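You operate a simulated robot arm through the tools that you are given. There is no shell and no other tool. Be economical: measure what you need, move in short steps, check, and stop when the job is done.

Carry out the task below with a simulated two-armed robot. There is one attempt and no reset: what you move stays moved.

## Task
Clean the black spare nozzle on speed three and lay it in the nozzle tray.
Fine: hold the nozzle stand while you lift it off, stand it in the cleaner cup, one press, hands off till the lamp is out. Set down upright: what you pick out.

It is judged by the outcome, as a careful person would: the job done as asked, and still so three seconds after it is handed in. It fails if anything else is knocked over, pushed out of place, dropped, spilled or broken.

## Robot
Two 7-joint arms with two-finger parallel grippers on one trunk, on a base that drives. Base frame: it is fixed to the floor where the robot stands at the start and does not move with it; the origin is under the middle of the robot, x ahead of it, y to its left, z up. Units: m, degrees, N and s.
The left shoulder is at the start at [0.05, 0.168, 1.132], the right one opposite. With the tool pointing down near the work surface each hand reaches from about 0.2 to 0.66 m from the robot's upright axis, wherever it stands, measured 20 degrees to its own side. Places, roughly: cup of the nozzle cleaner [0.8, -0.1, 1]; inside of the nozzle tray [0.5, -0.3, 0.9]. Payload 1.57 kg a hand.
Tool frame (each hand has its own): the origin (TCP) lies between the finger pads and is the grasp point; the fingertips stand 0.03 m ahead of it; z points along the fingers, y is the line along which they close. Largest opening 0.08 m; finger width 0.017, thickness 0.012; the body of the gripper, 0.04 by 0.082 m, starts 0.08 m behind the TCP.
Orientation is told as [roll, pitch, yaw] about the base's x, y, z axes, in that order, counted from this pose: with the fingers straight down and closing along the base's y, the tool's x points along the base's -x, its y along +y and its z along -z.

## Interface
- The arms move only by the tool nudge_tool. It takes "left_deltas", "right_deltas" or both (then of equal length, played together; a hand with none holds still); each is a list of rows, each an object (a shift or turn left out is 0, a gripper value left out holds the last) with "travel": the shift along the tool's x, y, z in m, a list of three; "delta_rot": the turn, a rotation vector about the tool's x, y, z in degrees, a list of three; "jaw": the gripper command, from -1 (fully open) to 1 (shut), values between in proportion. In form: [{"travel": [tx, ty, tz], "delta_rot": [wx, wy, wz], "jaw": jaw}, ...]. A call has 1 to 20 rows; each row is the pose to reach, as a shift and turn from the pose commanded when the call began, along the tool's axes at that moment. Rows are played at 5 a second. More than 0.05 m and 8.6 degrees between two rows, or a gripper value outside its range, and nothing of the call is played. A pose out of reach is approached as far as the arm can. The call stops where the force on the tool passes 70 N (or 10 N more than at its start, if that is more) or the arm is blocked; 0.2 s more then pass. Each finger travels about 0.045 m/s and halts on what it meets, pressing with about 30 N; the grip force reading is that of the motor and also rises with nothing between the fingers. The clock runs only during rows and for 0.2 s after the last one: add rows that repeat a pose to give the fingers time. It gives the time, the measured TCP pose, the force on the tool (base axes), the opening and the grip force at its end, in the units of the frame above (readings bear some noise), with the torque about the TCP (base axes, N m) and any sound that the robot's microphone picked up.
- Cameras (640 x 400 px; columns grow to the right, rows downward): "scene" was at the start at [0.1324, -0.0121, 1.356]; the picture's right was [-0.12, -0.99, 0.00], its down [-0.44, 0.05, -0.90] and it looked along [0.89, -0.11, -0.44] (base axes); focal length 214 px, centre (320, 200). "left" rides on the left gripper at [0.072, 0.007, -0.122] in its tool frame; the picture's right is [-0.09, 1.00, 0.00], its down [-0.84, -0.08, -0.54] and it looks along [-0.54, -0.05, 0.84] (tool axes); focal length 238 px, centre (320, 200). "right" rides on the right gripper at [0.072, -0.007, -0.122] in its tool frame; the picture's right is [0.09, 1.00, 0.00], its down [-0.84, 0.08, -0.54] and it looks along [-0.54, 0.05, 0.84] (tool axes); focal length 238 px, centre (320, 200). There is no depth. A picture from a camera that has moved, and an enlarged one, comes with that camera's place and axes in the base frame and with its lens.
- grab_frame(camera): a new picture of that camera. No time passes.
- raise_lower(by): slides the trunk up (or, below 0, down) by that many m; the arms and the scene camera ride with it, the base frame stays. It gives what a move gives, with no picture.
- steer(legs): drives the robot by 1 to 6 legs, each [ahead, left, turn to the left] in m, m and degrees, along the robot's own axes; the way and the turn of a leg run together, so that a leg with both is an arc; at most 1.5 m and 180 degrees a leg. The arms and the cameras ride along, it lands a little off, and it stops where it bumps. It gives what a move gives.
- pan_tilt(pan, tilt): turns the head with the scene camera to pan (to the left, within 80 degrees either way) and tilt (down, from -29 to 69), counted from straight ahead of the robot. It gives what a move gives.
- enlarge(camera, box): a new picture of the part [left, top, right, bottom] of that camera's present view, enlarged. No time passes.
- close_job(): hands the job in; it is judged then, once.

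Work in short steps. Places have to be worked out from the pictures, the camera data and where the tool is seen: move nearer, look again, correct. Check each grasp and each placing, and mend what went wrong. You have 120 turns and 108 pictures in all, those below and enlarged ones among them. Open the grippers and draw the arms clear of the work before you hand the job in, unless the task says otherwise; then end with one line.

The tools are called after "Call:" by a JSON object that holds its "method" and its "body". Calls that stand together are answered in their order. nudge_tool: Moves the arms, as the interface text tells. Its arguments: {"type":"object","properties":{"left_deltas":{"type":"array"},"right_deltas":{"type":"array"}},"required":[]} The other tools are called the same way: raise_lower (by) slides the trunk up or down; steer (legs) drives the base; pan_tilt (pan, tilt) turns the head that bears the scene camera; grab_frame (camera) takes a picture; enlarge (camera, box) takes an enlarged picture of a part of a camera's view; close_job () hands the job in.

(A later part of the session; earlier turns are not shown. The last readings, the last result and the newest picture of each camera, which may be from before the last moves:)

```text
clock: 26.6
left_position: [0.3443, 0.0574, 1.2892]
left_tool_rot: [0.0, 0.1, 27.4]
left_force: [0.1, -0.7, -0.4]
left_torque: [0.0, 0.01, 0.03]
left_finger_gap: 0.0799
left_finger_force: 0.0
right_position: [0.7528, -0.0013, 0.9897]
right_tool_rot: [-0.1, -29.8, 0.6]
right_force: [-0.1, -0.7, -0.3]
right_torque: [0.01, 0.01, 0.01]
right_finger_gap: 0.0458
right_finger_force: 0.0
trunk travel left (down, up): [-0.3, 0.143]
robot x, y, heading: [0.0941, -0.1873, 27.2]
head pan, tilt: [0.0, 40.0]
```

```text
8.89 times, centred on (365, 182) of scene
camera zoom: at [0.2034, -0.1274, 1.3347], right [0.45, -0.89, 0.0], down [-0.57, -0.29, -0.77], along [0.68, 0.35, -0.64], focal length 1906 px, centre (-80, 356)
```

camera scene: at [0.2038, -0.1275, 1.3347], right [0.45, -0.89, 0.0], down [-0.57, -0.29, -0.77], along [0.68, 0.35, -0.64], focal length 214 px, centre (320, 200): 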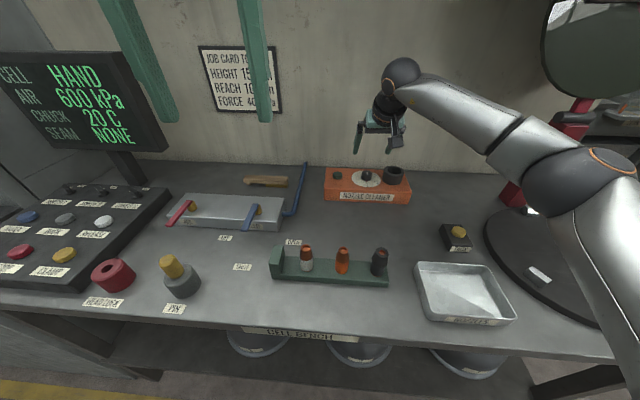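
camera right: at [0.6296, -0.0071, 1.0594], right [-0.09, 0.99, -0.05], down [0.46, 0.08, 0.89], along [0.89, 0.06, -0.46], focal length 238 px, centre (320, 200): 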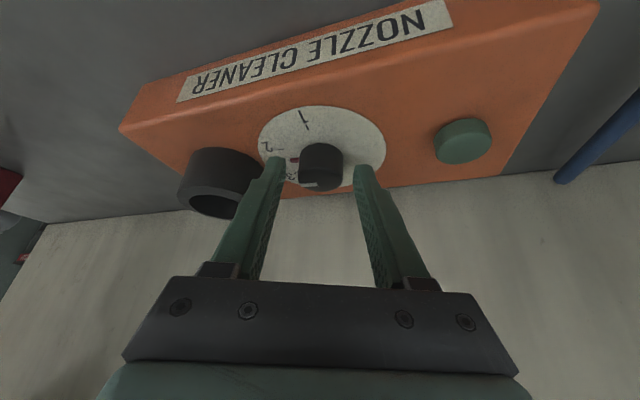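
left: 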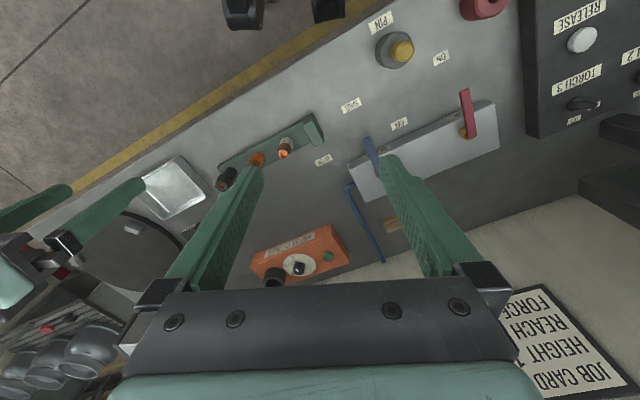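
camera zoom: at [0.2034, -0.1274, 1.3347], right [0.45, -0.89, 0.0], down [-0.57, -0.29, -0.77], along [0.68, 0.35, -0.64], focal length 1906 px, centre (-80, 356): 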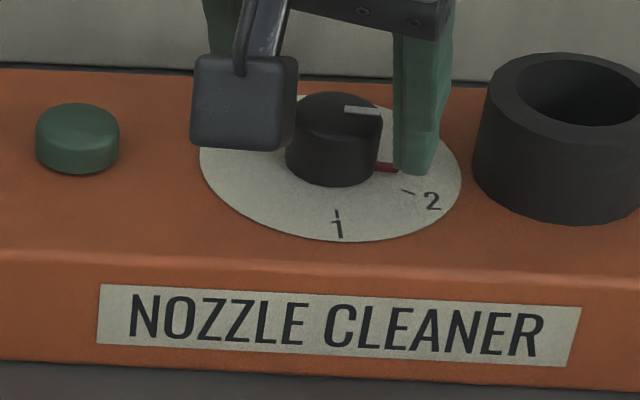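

The pointer is ~82° from 1; about 38° more to reach 3. I raise 4 mm to clear the tab, grip and turn 38°.

Call:
{"method": "nudge_tool", "body": {"right_deltas": [{"travel": [-0.002, 0.001, -0.0035]}, {"travel": [-0.002, 0.001, -0.0035], "jaw": 0.3}, {"travel": [-0.002, 0.001, -0.0035], "jaw": 0.5}, {"travel": [-0.002, 0.001, -0.0035], "jaw": 0.5}, {"travel": [-0.0021, -0.0011, -0.0034], "delta_rot": [-3.75, 0, -6.5]}, {"travel": [-0.0025, -0.0031, -0.0032], "delta_rot": [-7.5, 0, -13]}, {"travel": [-0.0031, -0.0051, -0.0029], "delta_rot": [-11.25, 0, -19.5]}, {"travel": [-0.0039, -0.007, -0.0024], "delta_rot": [-15, 0, -26]}, {"travel": [-0.0049, -0.0087, -0.0018], "delta_rot": [-19, 0, -33]}]}}

Call:
{"method": "grab_frame", "body": {"camera": "right"}}

Call:
{"method": "enlarge", "body": {"camera": "scene", "box": [330, 160, 400, 205]}}

```text
clock: 28.6
left_position: [0.3435, 0.0555, 1.2889]
left_tool_rot: [0.0, 0.2, 27.3]
left_force: [0.1, 1.0, -0.3]
left_torque: [0.02, -0.01, 0.0]
left_finger_gap: 0.0798
left_finger_force: 0.0
right_position: [0.7552, -0.0107, 0.9947]
right_tool_rot: [0.1, -29.9, 38.6]
right_force: [0.9, -8.2, 3.4]
right_torque: [-0.15, 0.09, -0.49]
right_finger_gap: 0.0301
right_finger_force: 39.7
trunk travel left (down, up): [-0.3, 0.143]
robot x, y, heading: [0.0924, -0.1834, 26.8]
head pan, tilt: [0.0, 40.0]
```

```text
71 pictures are left
camera right: at [0.6644, -0.0921, 1.0637], right [-0.68, 0.73, -0.04], down [0.31, 0.34, 0.89], along [0.66, 0.59, -0.46], focal length 238 px, centre (320, 200)
```

right: 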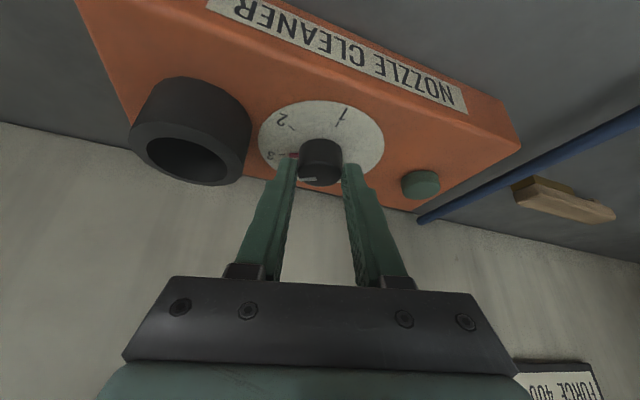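

```text
8.89 times, centred on (365, 182) of scene
camera zoom: at [0.2033, -0.1289, 1.3349], right [0.45, -0.89, 0.0], down [-0.57, -0.29, -0.77], along [0.68, 0.35, -0.64], focal length 1906 px, centre (-80, 356)
```

zoom: 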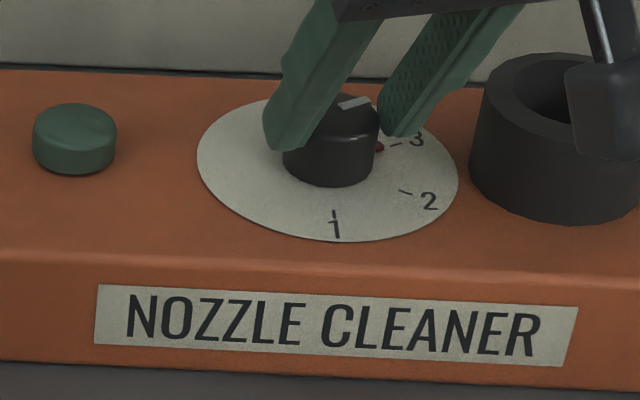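

The pointer looks lined up with 3. I open and back off upward to check it unobstructed.

Call:
{"method": "nudge_tool", "body": {"right_deltas": [{"travel": [0, 0, 0], "jaw": -0.15}, {"travel": [0, 0, 0], "jaw": -0.15}, {"travel": [0, 0, -0.04]}, {"travel": [0, 0, -0.08]}, {"travel": [0.02, 0, -0.12]}]}}

Call:
{"method": "enlarge", "body": {"camera": "scene", "box": [330, 160, 400, 205]}}

Call:
{"method": "grab_frame", "body": {"camera": "right"}}

```text
clock: 29.8
left_position: [0.3426, 0.0562, 1.2888]
left_tool_rot: [0.0, 0.2, 27.3]
left_force: [-0.6, 0.0, -0.5]
left_torque: [-0.01, -0.01, -0.01]
left_finger_gap: 0.0799
left_finger_force: 0.1
right_position: [0.6927, -0.0573, 1.0878]
right_tool_rot: [-0.1, -29.8, 38.7]
right_force: [0.5, 0.3, -0.7]
right_torque: [-0.03, 0.0, 0.0]
right_finger_gap: 0.0459
right_finger_force: 0.0
trunk travel left (down, up): [-0.3, 0.143]
robot x, y, heading: [0.0913, -0.1832, 26.9]
head pan, tilt: [0.0, 40.0]
```

```text
8.89 times, centred on (365, 182) of scene
camera zoom: at [0.203, -0.1282, 1.3348], right [0.46, -0.89, 0.0], down [-0.57, -0.29, -0.77], along [0.68, 0.35, -0.64], focal length 1906 px, centre (-80, 356)
```

zoom: 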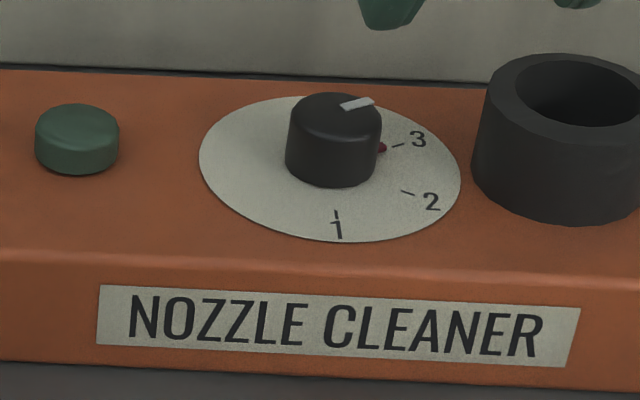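

```text
68 pictures are left
camera right: at [0.6012, -0.1382, 1.1576], right [-0.69, 0.73, -0.05], down [0.31, 0.35, 0.89], along [0.66, 0.59, -0.46], focal length 238 px, centre (320, 200)
```

right: 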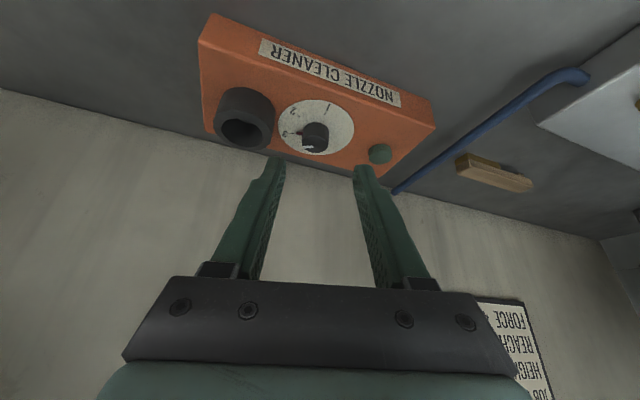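

The pointer sits exactly on 3. Now the left hand goes above the stand's end block (est. (0.404, 0.077), top z 0.955, 23 mm thick), with a partly open jaw, and the right hand withdraws toward the nozzle.

Call:
{"method": "nudge_tool", "body": {"left_deltas": [{"travel": [-0.012, -0.002, 0.04], "delta_rot": [0, 0, 1], "jaw": -0.25}, {"travel": [-0.024, -0.004, 0.08], "delta_rot": [0, 0, 2]}, {"travel": [-0.036, -0.006, 0.12], "delta_rot": [0, 0, 3]}, {"travel": [-0.048, -0.008, 0.16], "delta_rot": [0, 0, 4]}, {"travel": [-0.06, -0.0098, 0.2], "delta_rot": [0, 0, 4.8]}, {"travel": [-0.0615, -0.0098, 0.24], "delta_rot": [0, 0, 4.8]}]}}

Call:
{"method": "grab_frame", "body": {"camera": "left"}}

Call:
{"method": "enlarge", "body": {"camera": "scene", "box": [240, 215, 416, 325]}}

```text
clock: 31.2
left_position: [0.4048, 0.0776, 1.0471]
left_tool_rot: [0.0, 0.2, 22.4]
left_force: [-0.9, -1.0, -0.1]
left_torque: [0.03, 0.0, 0.01]
left_finger_gap: 0.05
left_finger_force: 0.1
right_position: [0.6942, -0.0565, 1.087]
right_tool_rot: [0.0, -29.6, 38.7]
right_force: [0.1, 0.2, -0.3]
right_torque: [-0.01, 0.0, 0.01]
right_finger_gap: 0.0461
right_finger_force: 0.1
trunk travel left (down, up): [-0.3, 0.143]
robot x, y, heading: [0.0912, -0.1849, 27.0]
head pan, tilt: [0.0, 40.0]
```

```text
67 pictures are left
camera left: at [0.3356, 0.0567, 1.1695], right [-0.3, 0.96, 0.0], down [0.8, 0.25, 0.54], along [0.52, 0.16, -0.84], focal length 238 px, centre (320, 200)
```

left: 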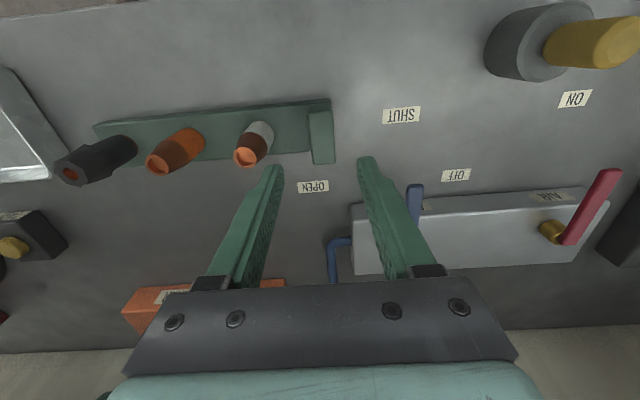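

```text
3.64 times, centred on (328, 270) of scene
camera zoom: at [0.2036, -0.1275, 1.3347], right [0.46, -0.89, 0.0], down [-0.57, -0.29, -0.77], along [0.68, 0.35, -0.64], focal length 780 px, centre (291, -54)
```

zoom: 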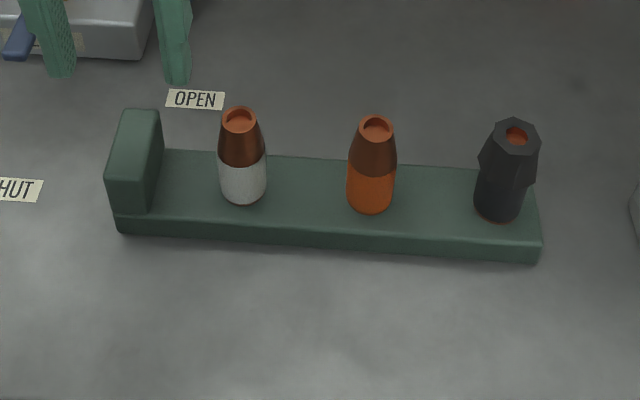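

Left camera confirms the block at (0.403, 0.078), straight below the fingers. I descend to z 0.962 and close on it.

Call:
{"method": "nudge_tool", "body": {"left_deltas": [{"travel": [0.001, 0, 0.035]}, {"travel": [0.001, 0, 0.07]}, {"travel": [0.001, 0, 0.085]}, {"travel": [0.001, 0, 0.085]}]}}

Call:
{"method": "grab_frame", "body": {"camera": "left"}}

Call:
{"method": "enlarge", "body": {"camera": "scene", "box": [240, 215, 416, 325]}}

```text
clock: 32.2
left_position: [0.4017, 0.0765, 0.962]
left_tool_rot: [0.0, 0.2, 22.5]
left_force: [0.0, 0.4, -0.4]
left_torque: [-0.02, -0.01, 0.0]
left_finger_gap: 0.0497
left_finger_force: 0.1
right_position: [0.6945, -0.0566, 1.0869]
right_tool_rot: [0.0, -29.8, 38.7]
right_force: [0.2, -0.4, 0.8]
right_torque: [0.0, -0.02, -0.01]
right_finger_gap: 0.046
right_finger_force: 0.0
trunk travel left (down, up): [-0.3, 0.143]
robot x, y, heading: [0.0942, -0.1851, 27.0]
head pan, tilt: [0.0, 40.0]
```

```text
65 pictures are left
camera left: at [0.3321, 0.0563, 1.0846], right [-0.3, 0.96, 0.0], down [0.8, 0.25, 0.54], along [0.52, 0.16, -0.84], focal length 238 px, centre (320, 200)
```

left: 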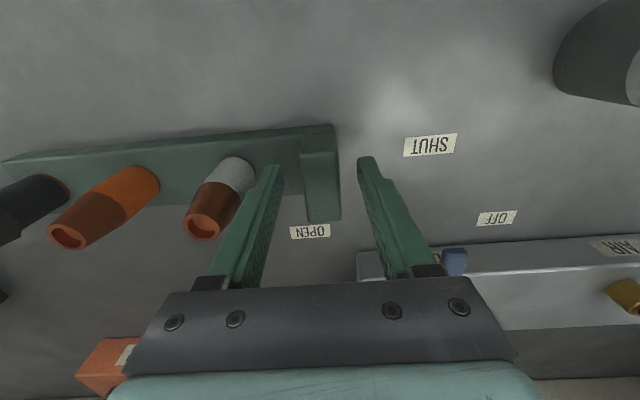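

```text
3.64 times, centred on (328, 270) of scene
camera zoom: at [0.2035, -0.1277, 1.3347], right [0.46, -0.89, 0.0], down [-0.57, -0.29, -0.77], along [0.68, 0.35, -0.64], focal length 780 px, centre (291, -54)
```

zoom: 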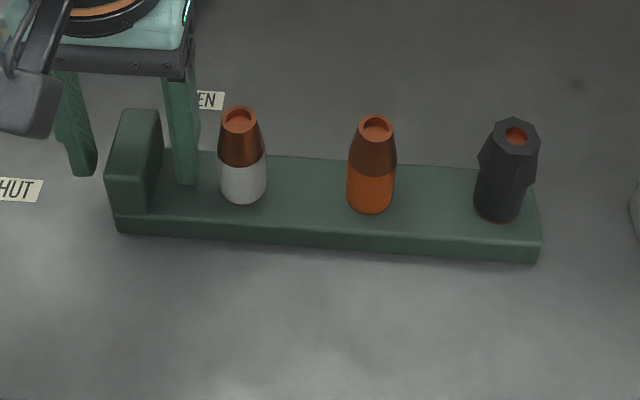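

Fingers straddle the block evenly. Closing the left hand.

Call:
{"method": "nudge_tool", "body": {"left_deltas": [{"travel": [0, 0, 0], "jaw": 0.2}, {"travel": [0, 0, 0], "jaw": 0.5}, {"travel": [0, 0, 0], "jaw": 0.7}, {"travel": [0, 0, 0], "jaw": 0.7}]}}

```text
clock: 33.2
left_position: [0.4012, 0.0764, 0.963]
left_tool_rot: [0.0, 0.2, 22.4]
left_force: [-0.2, -0.6, -0.2]
left_torque: [0.04, 0.04, 0.01]
left_finger_gap: 0.0226
left_finger_force: 29.9
right_position: [0.6945, -0.0567, 1.0863]
right_tool_rot: [0.0, -29.8, 38.6]
right_force: [0.4, -0.2, -0.3]
right_torque: [0.02, 0.01, 0.01]
right_finger_gap: 0.0459
right_finger_force: 0.0
trunk travel left (down, up): [-0.3, 0.143]
robot x, y, heading: [0.0947, -0.1866, 26.9]
head pan, tilt: [0.0, 40.0]
```

Left hand holds the stand (22.6 mm, 30 N). Now the right hand goes above the black nozzle, est. (0.478, -0.1225), yaw aligned with the stand.

Call:
{"method": "nudge_tool", "body": {"right_deltas": [{"travel": [0.0287, 0.014, -0.0203], "delta_rot": [1.36, 0, 2.35], "jaw": -0.4}, {"travel": [0.0573, 0.028, -0.0407], "delta_rot": [2.7, 0, 4.7]}, {"travel": [0.086, 0.042, -0.061], "delta_rot": [4.1, 0, 7.05]}, {"travel": [0.1147, 0.056, -0.0813], "delta_rot": [5.4, 0, 9.4]}, {"travel": [0.1433, 0.07, -0.1017], "delta_rot": [6.8, 0, 11.75]}, {"travel": [0.172, 0.084, -0.122], "delta_rot": [8.15, 0, 14.1]}, {"travel": [0.172, 0.084, -0.122], "delta_rot": [8.15, 0, 14.1]}]}}

Call:
{"method": "grab_frame", "body": {"camera": "right"}}

Call:
{"method": "grab_frame", "body": {"camera": "scene"}}

```text
clock: 34.8
left_position: [0.4003, 0.0765, 0.9627]
left_tool_rot: [0.1, 0.2, 22.5]
left_force: [-0.6, -0.1, -0.1]
left_torque: [0.1, -0.01, 0.04]
left_finger_gap: 0.0223
left_finger_force: 29.7
right_position: [0.4787, -0.1238, 1.1054]
right_tool_rot: [-0.2, -29.8, 22.4]
right_force: [-0.1, 0.1, 0.5]
right_torque: [-0.02, -0.03, 0.02]
right_finger_gap: 0.0559
right_finger_force: 0.0
trunk travel left (down, up): [-0.3, 0.143]
robot x, y, heading: [0.0921, -0.1838, 27.1]
head pan, tilt: [0.0, 40.0]
```

```text
63 pictures are left
camera right: at [0.3668, -0.1759, 1.175], right [-0.45, 0.89, -0.05], down [0.39, 0.25, 0.89], along [0.8, 0.38, -0.46], focal length 238 px, centre (320, 200)
```

right: 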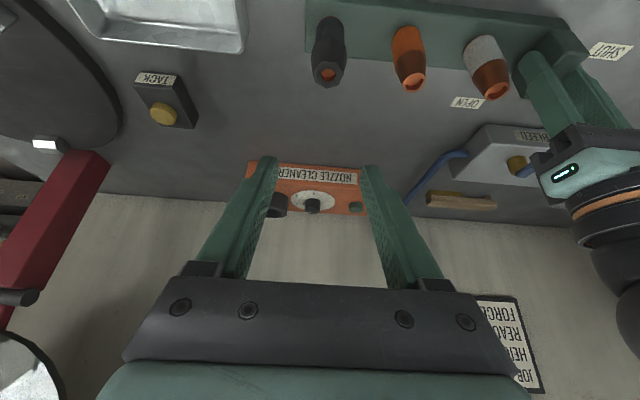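

```text
62 pictures are left
camera scene: at [0.2036, -0.1277, 1.3347], right [0.46, -0.89, 0.0], down [-0.57, -0.29, -0.77], along [0.68, 0.35, -0.64], focal length 214 px, centre (320, 200)
```

scene: 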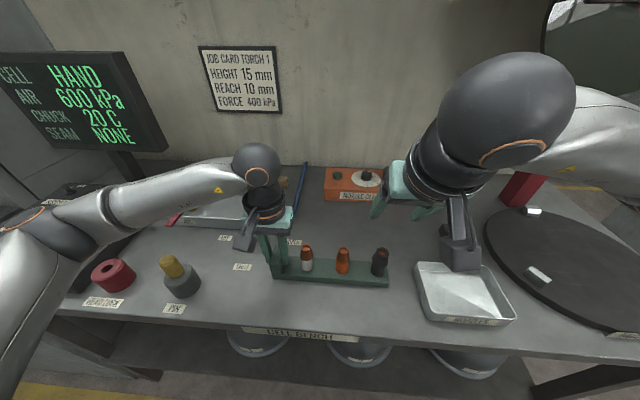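

Both cameras agree on the nozzle at (0.477, -0.1235), just beneath the TCP. I descend in steps to z≈1.02 first and look.

Call:
{"method": "nudge_tool", "body": {"right_deltas": [{"travel": [0.0163, 0.0009, 0.0252]}, {"travel": [0.0313, 0.0009, 0.0512]}, {"travel": [0.0443, 0.0009, 0.0732]}]}}

Call:
{"method": "grab_frame", "body": {"camera": "right"}}

Call:
{"method": "enlarge", "body": {"camera": "scene", "box": [296, 200, 440, 290]}}

```text
clock: 35.6
left_position: [0.4004, 0.0769, 0.9621]
left_tool_rot: [-0.1, 0.2, 22.5]
left_force: [0.4, 0.1, -1.0]
left_torque: [0.06, 0.03, 0.0]
left_finger_gap: 0.0226
left_finger_force: 29.7
right_position: [0.4798, -0.1218, 1.0211]
right_tool_rot: [-0.1, -29.9, 22.3]
right_force: [0.2, -1.1, 0.2]
right_torque: [0.01, 0.01, 0.01]
right_finger_gap: 0.0564
right_finger_force: 0.1
trunk travel left (down, up): [-0.3, 0.143]
robot x, y, heading: [0.0904, -0.1836, 27.3]
head pan, tilt: [0.0, 40.0]
```

```text
61 pictures are left
camera right: at [0.3674, -0.1732, 1.0917], right [-0.45, 0.89, -0.05], down [0.39, 0.25, 0.89], along [0.8, 0.38, -0.46], focal length 238 px, centre (320, 200)
```

right: 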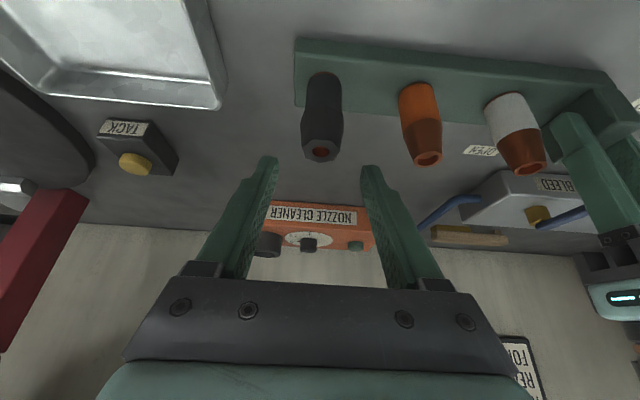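

```text
4.44 times, centred on (368, 245) of scene
camera zoom: at [0.2037, -0.1277, 1.3347], right [0.46, -0.89, 0.0], down [-0.57, -0.29, -0.77], along [0.68, 0.35, -0.64], focal length 953 px, centre (107, 0)
```

zoom: 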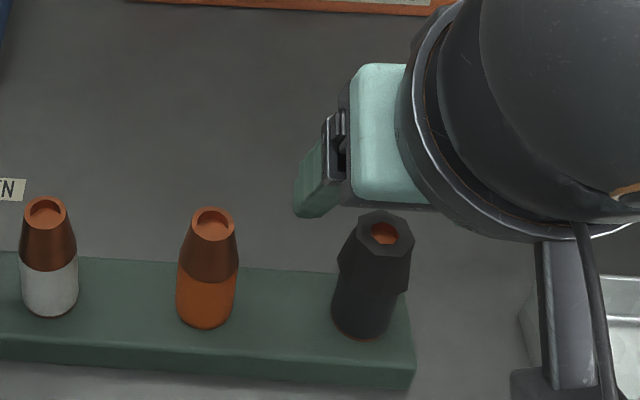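

Intersecting the views gives the nozzle at (0.4845, -0.121), top z≈0.987, base 0.92. I go 5 mm forward and down to z 0.983.

Call:
{"method": "nudge_tool", "body": {"right_deltas": [{"travel": [0.001, 0, 0.0105]}, {"travel": [0.0085, 0, 0.0235]}, {"travel": [0.015, 0, 0.0352]}, {"travel": [0.015, 0, 0.0352]}]}}

Call:
{"method": "grab_frame", "body": {"camera": "right"}}

Call:
{"method": "enlarge", "body": {"camera": "scene", "box": [296, 200, 440, 290]}}

```text
clock: 36.6
left_position: [0.4006, 0.0776, 0.962]
left_tool_rot: [0.0, 0.3, 22.4]
left_force: [-0.2, -0.1, 0.1]
left_torque: [0.03, 0.05, -0.01]
left_finger_gap: 0.0224
left_finger_force: 29.5
right_position: [0.484, -0.1212, 0.9852]
right_tool_rot: [0.1, -29.7, 22.5]
right_force: [-0.4, 0.1, 0.6]
right_torque: [-0.02, 0.01, 0.0]
right_finger_gap: 0.0558
right_finger_force: 0.0
trunk travel left (down, up): [-0.3, 0.143]
robot x, y, heading: [0.0919, -0.1813, 27.1]
head pan, tilt: [0.0, 40.0]
```

```text
59 pictures are left
camera right: at [0.3724, -0.1735, 1.0543], right [-0.45, 0.89, -0.05], down [0.39, 0.25, 0.89], along [0.8, 0.38, -0.46], focal length 238 px, centre (320, 200)
```

right: 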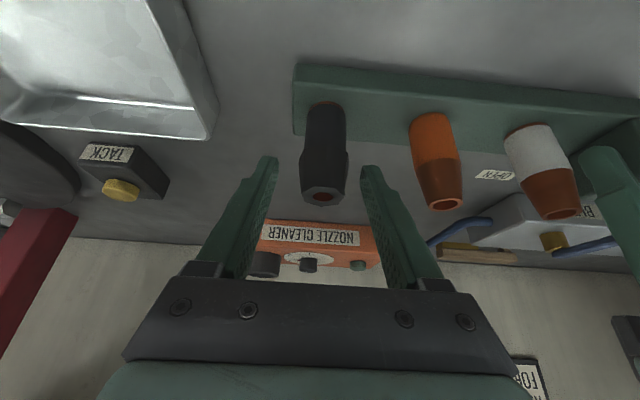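

```text
4.44 times, centred on (368, 245) of scene
camera zoom: at [0.2036, -0.1277, 1.3347], right [0.46, -0.89, 0.0], down [-0.57, -0.29, -0.77], along [0.68, 0.35, -0.64], focal length 953 px, centre (107, 0)
```

zoom: 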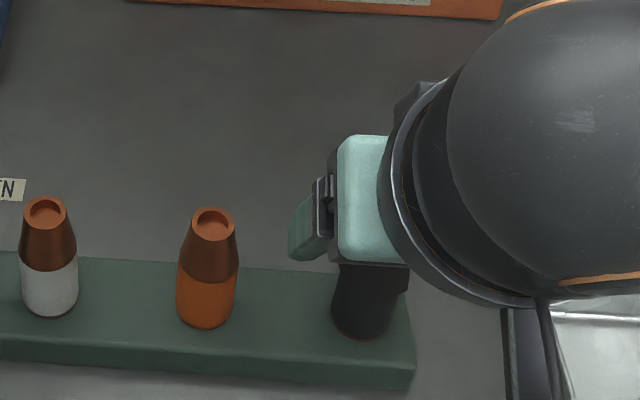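

The nozzle is between the fingers. I close the right hand and watch for side load.

Call:
{"method": "nudge_tool", "body": {"right_deltas": [{"travel": [0, 0.001, 0], "jaw": -0.1}, {"travel": [0, 0.001, 0], "jaw": 0.2}, {"travel": [0, 0.001, 0], "jaw": 0.4}, {"travel": [0, 0.001, 0], "jaw": 0.6}, {"travel": [0, 0.001, 0], "jaw": 0.6}]}}

Call:
{"method": "grab_frame", "body": {"camera": "right"}}

```text
clock: 37.8
left_position: [0.4, 0.077, 0.9617]
left_tool_rot: [0.0, 0.3, 22.5]
left_force: [-0.2, 0.0, 0.3]
left_torque: [0.06, 0.01, 0.0]
left_finger_gap: 0.0223
left_finger_force: 30.1
right_position: [0.4833, -0.1207, 0.983]
right_tool_rot: [0.0, -29.6, 22.5]
right_force: [0.4, -0.1, -0.7]
right_torque: [0.02, 0.0, 0.01]
right_finger_gap: 0.0231
right_finger_force: 29.7
trunk travel left (down, up): [-0.3, 0.143]
robot x, y, heading: [0.0876, -0.1827, 27.3]
head pan, tilt: [0.0, 40.0]
```

```text
57 pictures are left
camera right: at [0.3718, -0.1727, 1.0546], right [-0.45, 0.89, -0.05], down [0.39, 0.25, 0.89], along [0.8, 0.38, -0.46], focal length 238 px, centre (320, 200)
```

right: 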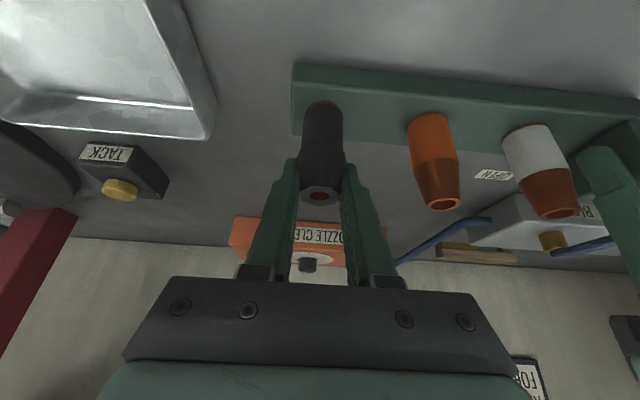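

Firm grip (23 mm). With the stand held, I lift straight up.

Call:
{"method": "nudge_tool", "body": {"right_deltas": [{"travel": [-0.0025, 0, -0.0043]}, {"travel": [-0.0075, 0, -0.013]}, {"travel": [-0.015, 0, -0.026]}, {"travel": [-0.03, 0, -0.052]}, {"travel": [-0.045, 0, -0.078]}]}}

Call:
{"method": "grab_frame", "body": {"camera": "right"}}

Call:
{"method": "grab_frame", "body": {"camera": "scene"}}

```text
clock: 39.0
left_position: [0.4004, 0.0776, 0.9614]
left_tool_rot: [0.0, 0.2, 22.6]
left_force: [-1.1, -0.2, -0.2]
left_torque: [-0.05, 0.01, -0.05]
left_finger_gap: 0.0224
left_finger_force: 29.6
right_position: [0.4782, -0.12, 1.0728]
right_tool_rot: [-0.1, -29.7, 22.4]
right_force: [-0.3, 0.4, 0.1]
right_torque: [0.04, 0.02, 0.02]
right_finger_gap: 0.0227
right_finger_force: 29.9
trunk travel left (down, up): [-0.3, 0.143]
robot x, y, heading: [0.0895, -0.1849, 26.8]
head pan, tilt: [0.0, 40.0]
```

```text
56 pictures are left
camera right: at [0.3668, -0.1725, 1.1439], right [-0.45, 0.89, -0.05], down [0.39, 0.25, 0.89], along [0.8, 0.38, -0.46], focal length 238 px, centre (320, 200)
```

right: 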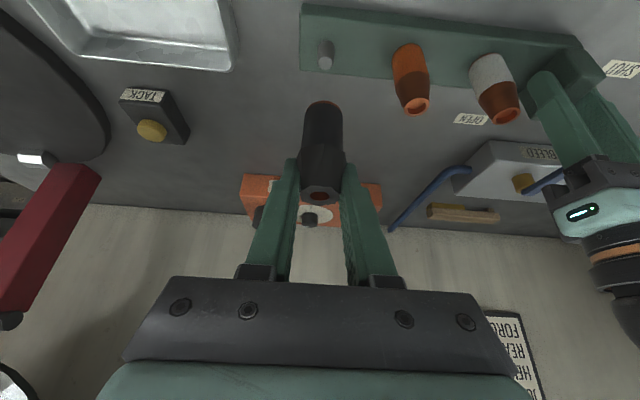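

```text
55 pictures are left
camera scene: at [0.2035, -0.1276, 1.3347], right [0.46, -0.89, 0.0], down [-0.57, -0.29, -0.77], along [0.68, 0.35, -0.64], focal length 214 px, centre (320, 200)
```

scene: 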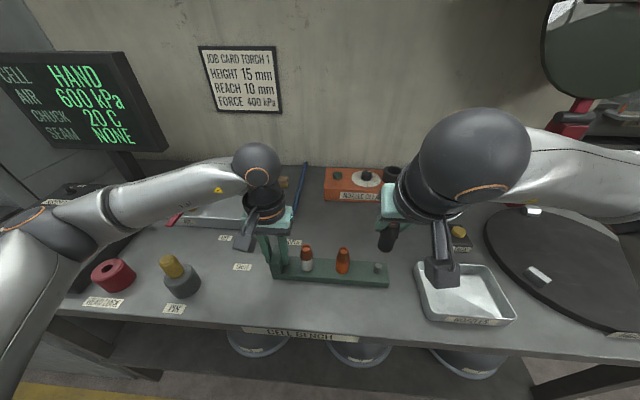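

The nozzle is off its peg and upright in the hand. I release the stand with the left hand and raise it straight up.

Call:
{"method": "nudge_tool", "body": {"left_deltas": [{"travel": [0, 0, 0], "jaw": -0.25}, {"travel": [0, 0, 0], "jaw": -0.25}, {"travel": [0, 0, 0], "jaw": -0.25}, {"travel": [0, 0, -0.04]}, {"travel": [0, 0, -0.08]}, {"travel": [0, 0, -0.12]}]}}

Call:
{"method": "nudge_tool", "body": {"right_deltas": [{"travel": [-0.0367, -0.0101, 0.0168]}, {"travel": [-0.0733, -0.0203, 0.0337]}, {"travel": [-0.11, -0.0304, 0.0505]}, {"travel": [-0.1467, -0.0406, 0.0674]}, {"travel": [-0.1833, -0.0507, 0.0842]}, {"travel": [-0.22, -0.0608, 0.101]}, {"travel": [-0.2566, -0.071, 0.1179]}, {"travel": [-0.2933, -0.0811, 0.1347]}, {"travel": [-0.2933, -0.0811, 0.1347]}]}}

Call:
{"method": "grab_frame", "body": {"camera": "right"}}

Call:
{"method": "enlarge", "body": {"camera": "scene", "box": [310, 110, 454, 210]}}

Call:
{"method": "grab_frame", "body": {"camera": "left"}}

```text
clock: 40.4
left_position: [0.4002, 0.0761, 1.0805]
left_tool_rot: [0.0, 0.2, 22.5]
left_force: [0.0, 0.3, 0.4]
left_torque: [-0.04, -0.01, -0.02]
left_finger_gap: 0.05
left_finger_force: 0.0
right_position: [0.4775, -0.1197, 1.0739]
right_tool_rot: [0.0, -29.8, 22.5]
right_force: [-0.7, -0.6, 0.1]
right_torque: [-0.01, 0.0, 0.0]
right_finger_gap: 0.0228
right_finger_force: 29.9
trunk travel left (down, up): [-0.3, 0.143]
robot x, y, heading: [0.0856, -0.1833, 26.9]
head pan, tilt: [0.0, 40.0]
```

```text
clock: 42.4
left_position: [0.4002, 0.0759, 1.0815]
left_tool_rot: [-0.1, 0.2, 22.5]
left_force: [0.2, 0.2, -1.0]
left_torque: [0.01, -0.01, -0.02]
left_finger_gap: 0.0502
left_finger_force: 0.1
right_position: [0.8052, -0.0712, 1.1034]
right_tool_rot: [-0.1, -29.7, 22.6]
right_force: [0.2, 0.0, -0.5]
right_torque: [0.02, -0.02, 0.0]
right_finger_gap: 0.0225
right_finger_force: 29.6
trunk travel left (down, up): [-0.3, 0.143]
robot x, y, heading: [0.0933, -0.1825, 27.0]
head pan, tilt: [0.0, 40.0]
```

```text
54 pictures are left
camera right: at [0.6937, -0.1235, 1.1741], right [-0.46, 0.89, -0.05], down [0.39, 0.25, 0.89], along [0.8, 0.39, -0.46], focal length 238 px, centre (320, 200)
```

right: 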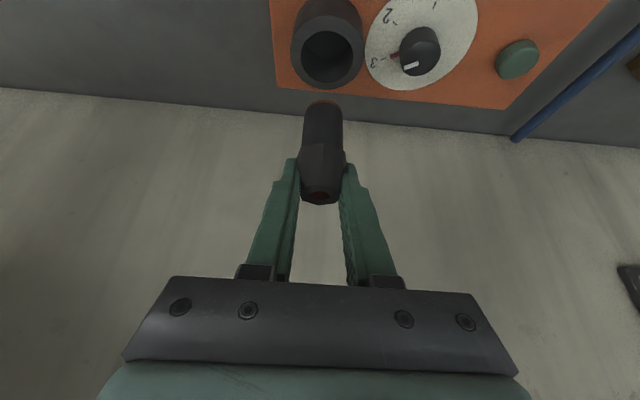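

```text
4.00 times, centred on (382, 160) of scene
camera zoom: at [0.2036, -0.1279, 1.3347], right [0.46, -0.89, 0.0], down [-0.57, -0.29, -0.77], along [0.68, 0.35, -0.64], focal length 858 px, centre (72, 360)
```

zoom: 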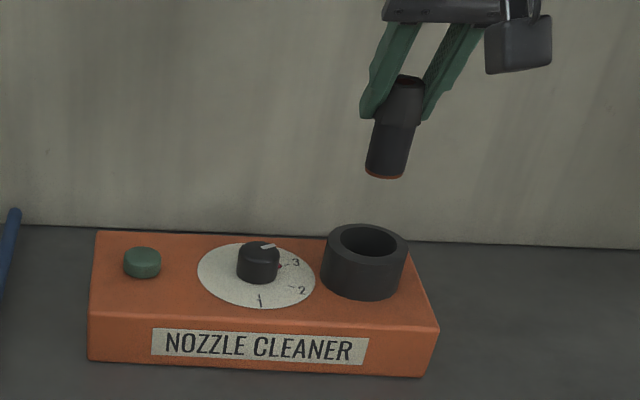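

```text
52 pictures are left
camera left: at [0.3319, 0.0555, 1.2038], right [-0.3, 0.96, 0.0], down [0.8, 0.25, 0.54], along [0.51, 0.16, -0.84], focal length 238 px, centre (320, 200)
```

left: 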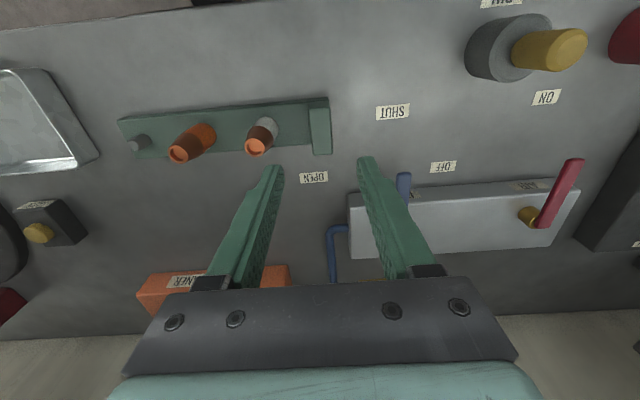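

The nozzle hangs upright over the cup, within ~2 mm by the scene view, and the stand is unmoved. I lower to just above the rim and look.

Call:
{"method": "nudge_tool", "body": {"right_deltas": [{"travel": [0.0118, 0, 0.0228]}, {"travel": [0.0228, 0, 0.0425]}, {"travel": [0.0228, 0, 0.0425]}]}}

Call:
{"method": "enlarge", "body": {"camera": "scene", "box": [350, 140, 430, 195]}}

Call:
{"method": "grab_frame", "body": {"camera": "right"}}

```text
clock: 43.2
left_position: [0.3999, 0.0765, 1.0814]
left_tool_rot: [0.0, 0.2, 22.5]
left_force: [0.1, 0.0, -0.2]
left_torque: [0.02, -0.01, 0.03]
left_finger_gap: 0.0499
left_finger_force: 0.0
right_position: [0.8076, -0.0705, 1.0558]
right_tool_rot: [0.0, -29.8, 22.4]
right_force: [0.2, 0.4, 0.4]
right_torque: [0.0, -0.01, 0.0]
right_finger_gap: 0.0228
right_finger_force: 29.7
trunk travel left (down, up): [-0.3, 0.143]
robot x, y, heading: [0.0908, -0.1822, 27.1]
head pan, tilt: [0.0, 40.0]
```

```text
7.27 times, centred on (390, 168) of scene
camera zoom: at [0.2035, -0.1277, 1.3347], right [0.46, -0.89, 0.0], down [-0.57, -0.29, -0.77], along [0.68, 0.35, -0.64], focal length 1560 px, centre (-189, 436)
```

zoom: 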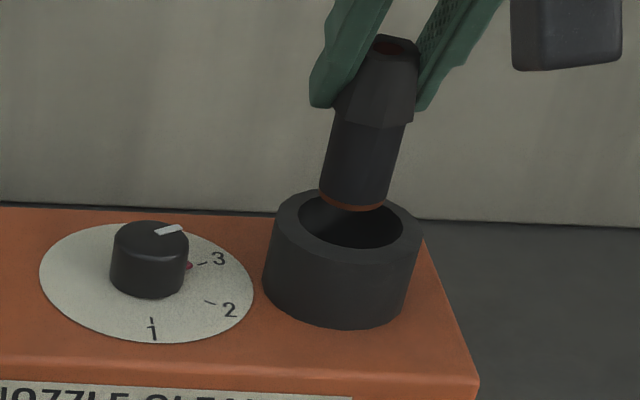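

```text
50 pictures are left
camera right: at [0.697, -0.1229, 1.1255], right [-0.45, 0.89, -0.05], down [0.39, 0.25, 0.89], along [0.8, 0.38, -0.46], focal length 238 px, centre (320, 200)
```

right: 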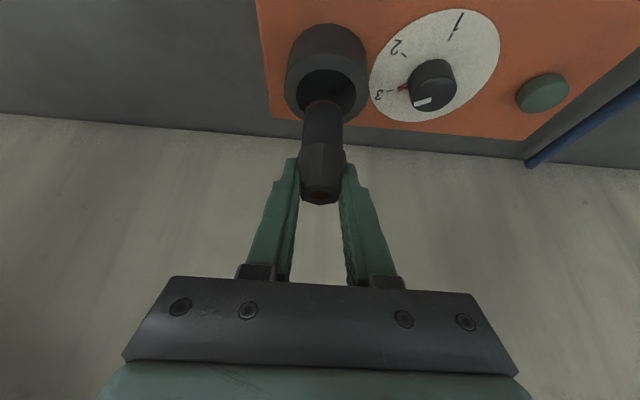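

Alignment over the mouth looks good. I lower the nozzle into the cup by 36 mm and read the force.

Call:
{"method": "nudge_tool", "body": {"right_deltas": [{"travel": [0.006, 0, 0.0104]}, {"travel": [0.011, 0, 0.019]}, {"travel": [0.015, 0, 0.026]}, {"travel": [0.018, 0, 0.0312]}]}}

Call:
{"method": "enlarge", "body": {"camera": "scene", "box": [350, 140, 430, 195]}}

```text
clock: 44.2
left_position: [0.4009, 0.0755, 1.0815]
left_tool_rot: [-0.1, 0.3, 22.6]
left_force: [-0.6, -0.3, -0.3]
left_torque: [-0.01, -0.01, -0.01]
left_finger_gap: 0.0499
left_finger_force: 0.0
right_position: [0.8077, -0.0724, 1.0138]
right_tool_rot: [0.0, -29.0, 22.6]
right_force: [-6.4, 2.7, 0.1]
right_torque: [0.14, 0.51, 0.04]
right_finger_gap: 0.0056
right_finger_force: 0.1
trunk travel left (down, up): [-0.3, 0.143]
robot x, y, heading: [0.0889, -0.1858, 27.0]
head pan, tilt: [0.0, 40.0]
```

```text
7.27 times, centred on (390, 168) of scene
camera zoom: at [0.203, -0.128, 1.3341], right [0.46, -0.89, 0.0], down [-0.57, -0.29, -0.77], along [0.68, 0.35, -0.64], focal length 1560 px, centre (-189, 436)
```

zoom: 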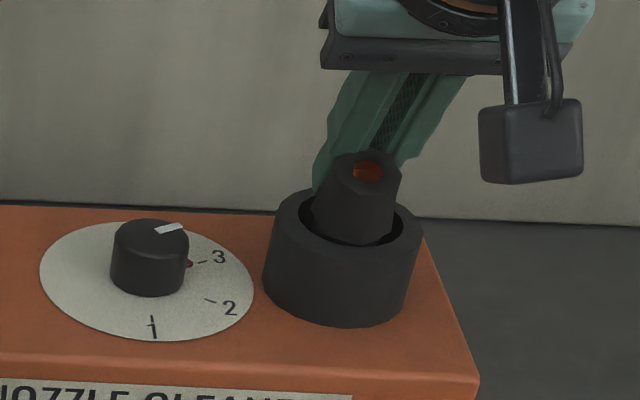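

The nozzle slipped from the fingers on seating and now stands in the cup; let me see how the fingers sit before moving.

Call:
{"method": "grab_frame", "body": {"camera": "right"}}

Call:
{"method": "enlarge", "body": {"camera": "scene", "box": [376, 152, 408, 184]}}

```text
48 pictures are left
camera right: at [0.6972, -0.124, 1.0861], right [-0.46, 0.89, -0.05], down [0.4, 0.25, 0.88], along [0.79, 0.38, -0.47], focal length 238 px, centre (320, 200)
```

right: 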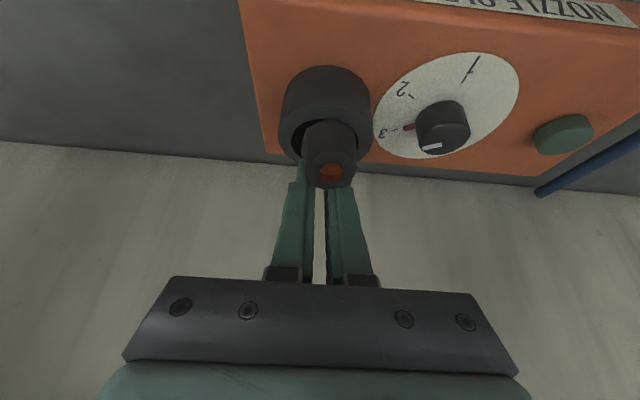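

```text
12.50 times, centred on (392, 168) of scene
camera zoom: at [0.203, -0.128, 1.3341], right [0.46, -0.89, 0.0], down [-0.57, -0.29, -0.77], along [0.68, 0.35, -0.64], focal length 2681 px, centre (-580, 600)
```

zoom: 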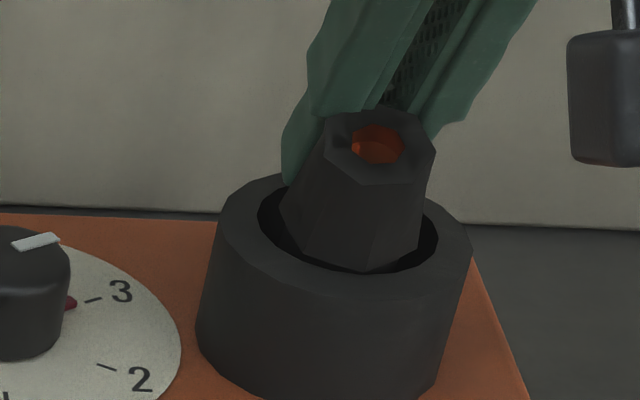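

The fingers have closed on the far side, leaning over the nozzle. Lifting straight up takes them away from it.

Call:
{"method": "nudge_tool", "body": {"right_deltas": [{"travel": [-0.005, 0, -0.0087]}, {"travel": [-0.0125, 0, -0.0217]}, {"travel": [-0.025, 0, -0.0433]}, {"travel": [-0.04, 0, -0.0693]}]}}

Call:
{"method": "grab_frame", "body": {"camera": "right"}}

Call:
{"method": "enlarge", "body": {"camera": "scene", "box": [350, 140, 430, 195]}}

```text
clock: 45.2
left_position: [0.4001, 0.0758, 1.08]
left_tool_rot: [-0.1, 0.2, 22.5]
left_force: [0.3, -0.7, 0.9]
left_torque: [0.01, -0.04, -0.01]
left_finger_gap: 0.0503
left_finger_force: 0.0
right_position: [0.8115, -0.0731, 1.099]
right_tool_rot: [-0.2, -29.7, 22.5]
right_force: [-0.7, 0.1, -0.1]
right_torque: [0.0, -0.02, -0.01]
right_finger_gap: 0.0159
right_finger_force: 0.1
trunk travel left (down, up): [-0.3, 0.143]
robot x, y, heading: [0.094, -0.1838, 27.0]
head pan, tilt: [0.0, 40.0]
```

```text
46 pictures are left
camera right: at [0.7007, -0.124, 1.1688], right [-0.45, 0.89, -0.05], down [0.39, 0.25, 0.89], along [0.8, 0.38, -0.46], focal length 238 px, centre (320, 200)
```

right: 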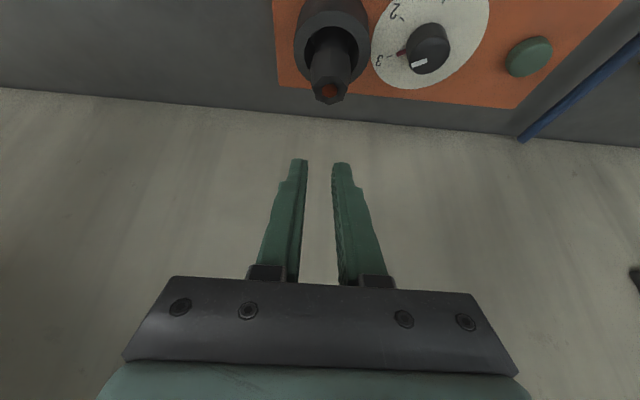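

```text
7.27 times, centred on (390, 168) of scene
camera zoom: at [0.2032, -0.1275, 1.3347], right [0.46, -0.89, 0.0], down [-0.57, -0.29, -0.77], along [0.68, 0.35, -0.64], focal length 1560 px, centre (-189, 436)
```

zoom: 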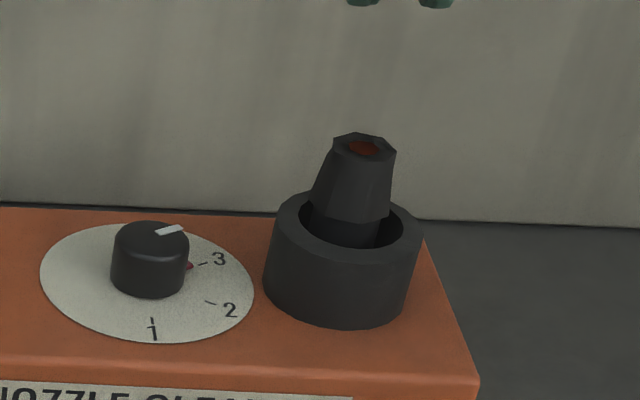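

The nozzle stands upright in the cup and the dial is still on 3. Now I close the right fingers and move over the green button (est. (0.740, 0.085), top ≈0.959).

Call:
{"method": "nudge_tool", "body": {"right_deltas": [{"travel": [0.003, 0.043, -0.0017], "jaw": 1}, {"travel": [0.006, 0.087, -0.0034], "jaw": 1}, {"travel": [0.009, 0.13, -0.005], "jaw": 1}, {"travel": [0.012, 0.1735, -0.0069], "jaw": 1}, {"travel": [0.0295, 0.1735, 0.0234], "jaw": 1}]}}

Call:
{"method": "grab_frame", "body": {"camera": "right"}}

Call:
{"method": "enlarge", "body": {"camera": "scene", "box": [310, 130, 414, 210]}}

```text
clock: 46.4
left_position: [0.4009, 0.0762, 1.0813]
left_tool_rot: [-0.1, 0.2, 22.5]
left_force: [-0.2, -0.3, 0.1]
left_torque: [0.01, 0.02, -0.01]
left_finger_gap: 0.0501
left_finger_force: 0.1
right_position: [0.7337, 0.0815, 1.0624]
right_tool_rot: [0.0, -29.7, 22.4]
right_force: [0.2, 0.3, 0.2]
right_torque: [-0.02, 0.01, 0.01]
right_finger_gap: 0.0
right_finger_force: 21.3
right hand out of reach, approached as far as the arm can: row 4
trunk travel left (down, up): [-0.3, 0.143]
robot x, y, heading: [0.0888, -0.1837, 27.3]
head pan, tilt: [0.0, 40.0]
```

```text
44 pictures are left
camera right: at [0.622, 0.0295, 1.1323], right [-0.45, 0.89, -0.05], down [0.39, 0.25, 0.89], along [0.8, 0.38, -0.46], focal length 238 px, centre (320, 200)
```

right: 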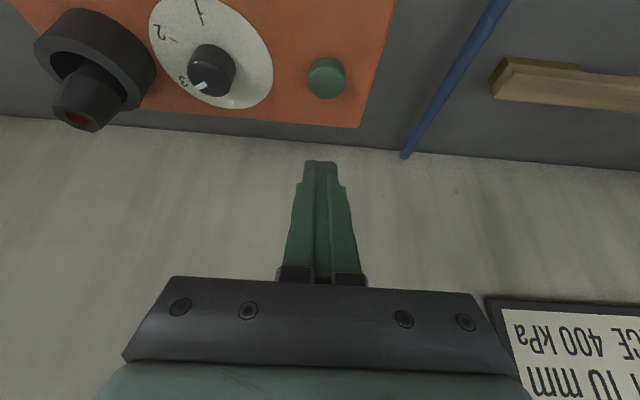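

```text
5.00 times, centred on (362, 170) of scene
camera zoom: at [0.2038, -0.1274, 1.3347], right [0.45, -0.89, 0.0], down [-0.57, -0.29, -0.77], along [0.68, 0.35, -0.64], focal length 1072 px, centre (110, 350)
```

zoom: 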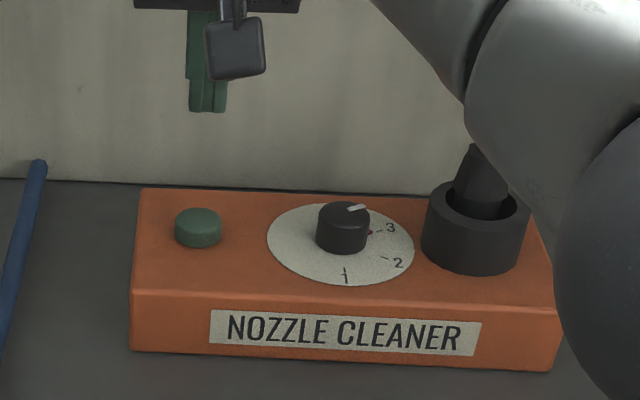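

Tip is aligned over the button. One press: down to about 4 mm past first contact, then back up.

Call:
{"method": "nudge_tool", "body": {"right_deltas": [{"travel": [0.02, 0.0015, 0.0346]}, {"travel": [0.0325, 0.0015, 0.0563]}, {"travel": [0.0365, 0.0015, 0.0632]}, {"travel": [0.0385, 0.0015, 0.0667]}, {"travel": [0.0385, 0.0015, 0.0667]}]}}

Call:
{"method": "enlarge", "body": {"camera": "scene", "box": [310, 130, 414, 210]}}

```text
clock: 47.6
left_position: [0.4002, 0.0759, 1.0802]
left_tool_rot: [0.0, 0.2, 22.5]
left_force: [0.4, 0.3, -0.8]
left_torque: [0.0, 0.03, 0.01]
left_finger_gap: 0.0501
left_finger_force: 0.1
right_position: [0.7315, 0.0829, 0.9888]
right_tool_rot: [0.0, -29.8, 22.4]
right_force: [1.5, -0.3, 3.0]
right_torque: [0.01, -0.06, -0.01]
right_finger_gap: 0.0002
right_finger_force: 21.4
trunk travel left (down, up): [-0.3, 0.143]
robot x, y, heading: [0.0899, -0.1837, 27.3]
head pan, tilt: [0.0, 40.0]
heard: click
```

```text
5.00 times, centred on (362, 170) of scene
camera zoom: at [0.2034, -0.1279, 1.3348], right [0.45, -0.89, 0.0], down [-0.57, -0.29, -0.77], along [0.68, 0.35, -0.64], focal length 1072 px, centre (110, 350)
```

zoom: 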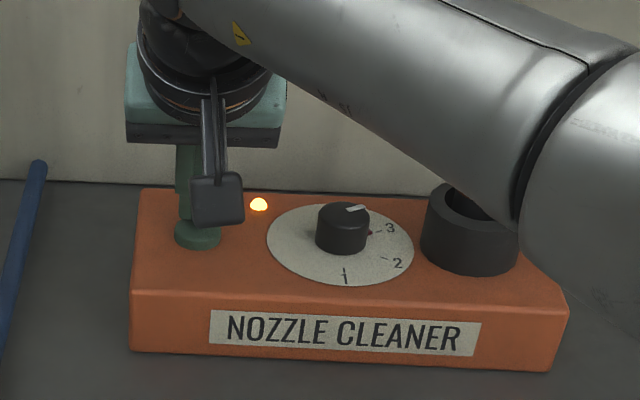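

Click heard and an amber lamp lit. I take the hand straight up and away, leaving it running.

Call:
{"method": "nudge_tool", "body": {"right_deltas": [{"travel": [-0.02, 0, -0.0346]}, {"travel": [-0.035, 0, -0.0606]}, {"travel": [-0.035, 0, -0.1]}, {"travel": [-0.03, 0, -0.15]}]}}

Call:
{"method": "enlarge", "body": {"camera": "scene", "box": [310, 130, 430, 210]}}

```text
refused: row 4 steps farther than a row can; nothing moved
```

```text
5.00 times, centred on (370, 170) of scene
camera zoom: at [0.2034, -0.1279, 1.3348], right [0.45, -0.89, 0.0], down [-0.57, -0.29, -0.77], along [0.68, 0.35, -0.64], focal length 1072 px, centre (70, 350)
```

zoom: 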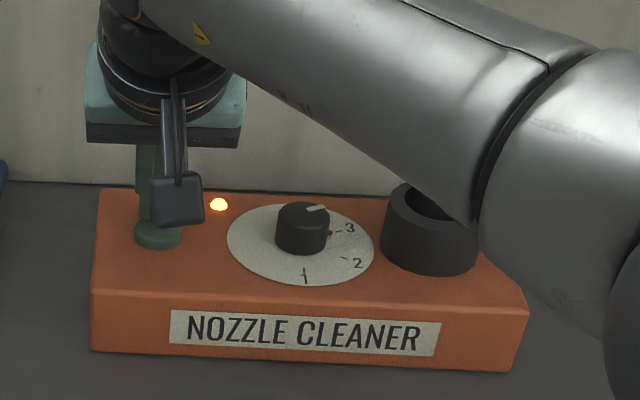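

One row was too long; I repeat with smaller steps.

Call:
{"method": "nudge_tool", "body": {"right_deltas": [{"travel": [-0.02, 0, -0.0346]}, {"travel": [-0.035, 0, -0.0606]}, {"travel": [-0.035, 0, -0.1]}, {"travel": [-0.035, -0.02, -0.14]}]}}

Call:
{"method": "enlarge", "body": {"camera": "scene", "box": [310, 130, 430, 210]}}

```text
clock: 48.6
left_position: [0.4011, 0.0764, 1.0808]
left_tool_rot: [-0.1, 0.2, 22.5]
left_force: [-0.3, 0.1, 0.2]
left_torque: [0.0, 0.0, -0.01]
left_finger_gap: 0.0501
left_finger_force: 0.0
right_position: [0.6998, 0.0479, 1.1256]
right_tool_rot: [0.0, -29.9, 22.4]
right_force: [-0.1, -0.7, -0.2]
right_torque: [0.02, 0.0, -0.05]
right_finger_gap: 0.0001
right_finger_force: 21.7
trunk travel left (down, up): [-0.3, 0.143]
robot x, y, heading: [0.0954, -0.1822, 27.1]
head pan, tilt: [0.0, 40.0]
```

```text
5.00 times, centred on (370, 170) of scene
camera zoom: at [0.2033, -0.1284, 1.3348], right [0.46, -0.89, 0.0], down [-0.57, -0.29, -0.77], along [0.68, 0.35, -0.64], focal length 1072 px, centre (70, 350)
```

zoom: 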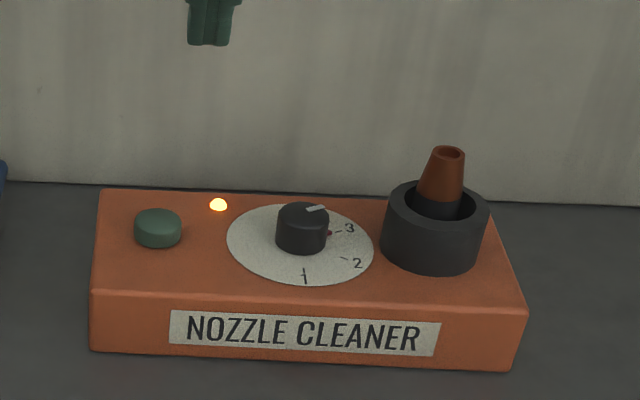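

The lamp glows and the nozzle's sooty cap is already cleaned to copper. Hands stay off; I wait for the lamp.

Call:
{"method": "nudge_tool", "body": {"right_deltas": [{"travel": [0, 0, 0]}, {"travel": [0, 0, 0]}, {"travel": [0, 0, 0]}, {"travel": [0, 0, 0]}, {"travel": [0, 0, 0]}, {"travel": [0, 0, 0]}, {"travel": [0, 0, 0]}, {"travel": [0, 0, 0]}, {"travel": [0, 0, 0]}, {"travel": [0, 0, 0]}, {"travel": [0, 0, 0]}, {"travel": [0, 0, 0]}, {"travel": [0, 0, 0]}, {"travel": [0, 0, 0]}, {"travel": [0, 0, 0]}, {"travel": [0, 0, 0]}, {"travel": [0, 0, 0]}, {"travel": [0, 0, 0]}, {"travel": [0, 0, 0]}, {"travel": [0, 0, 0]}]}}

Call:
{"method": "enlarge", "body": {"camera": "scene", "box": [326, 140, 416, 200]}}

```text
clock: 52.8
left_position: [0.4009, 0.0768, 1.0827]
left_tool_rot: [0.0, 0.1, 22.4]
left_force: [0.6, 0.3, -1.4]
left_torque: [-0.01, -0.01, 0.0]
left_finger_gap: 0.0499
left_finger_force: 0.0
right_position: [0.7, 0.0479, 1.1247]
right_tool_rot: [0.0, -29.8, 22.5]
right_force: [0.6, -0.1, -0.1]
right_torque: [-0.01, 0.01, 0.02]
right_finger_gap: 0.0
right_finger_force: 21.5
trunk travel left (down, up): [-0.3, 0.143]
robot x, y, heading: [0.0903, -0.1867, 27.3]
head pan, tilt: [0.0, 40.0]
```

```text
6.67 times, centred on (371, 170) of scene
camera zoom: at [0.2035, -0.1277, 1.3347], right [0.46, -0.89, 0.0], down [-0.57, -0.29, -0.77], along [0.68, 0.35, -0.64], focal length 1430 px, centre (-20, 400)
```

zoom: 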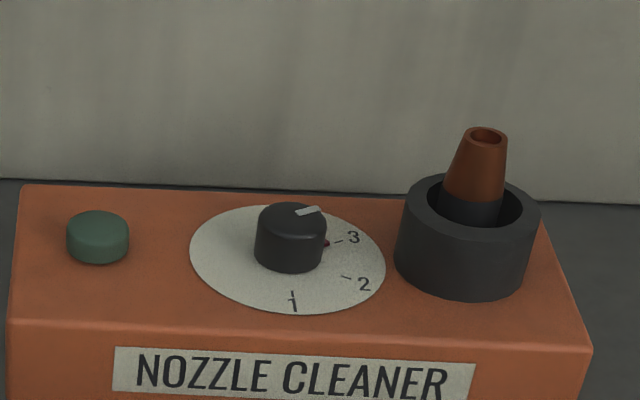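

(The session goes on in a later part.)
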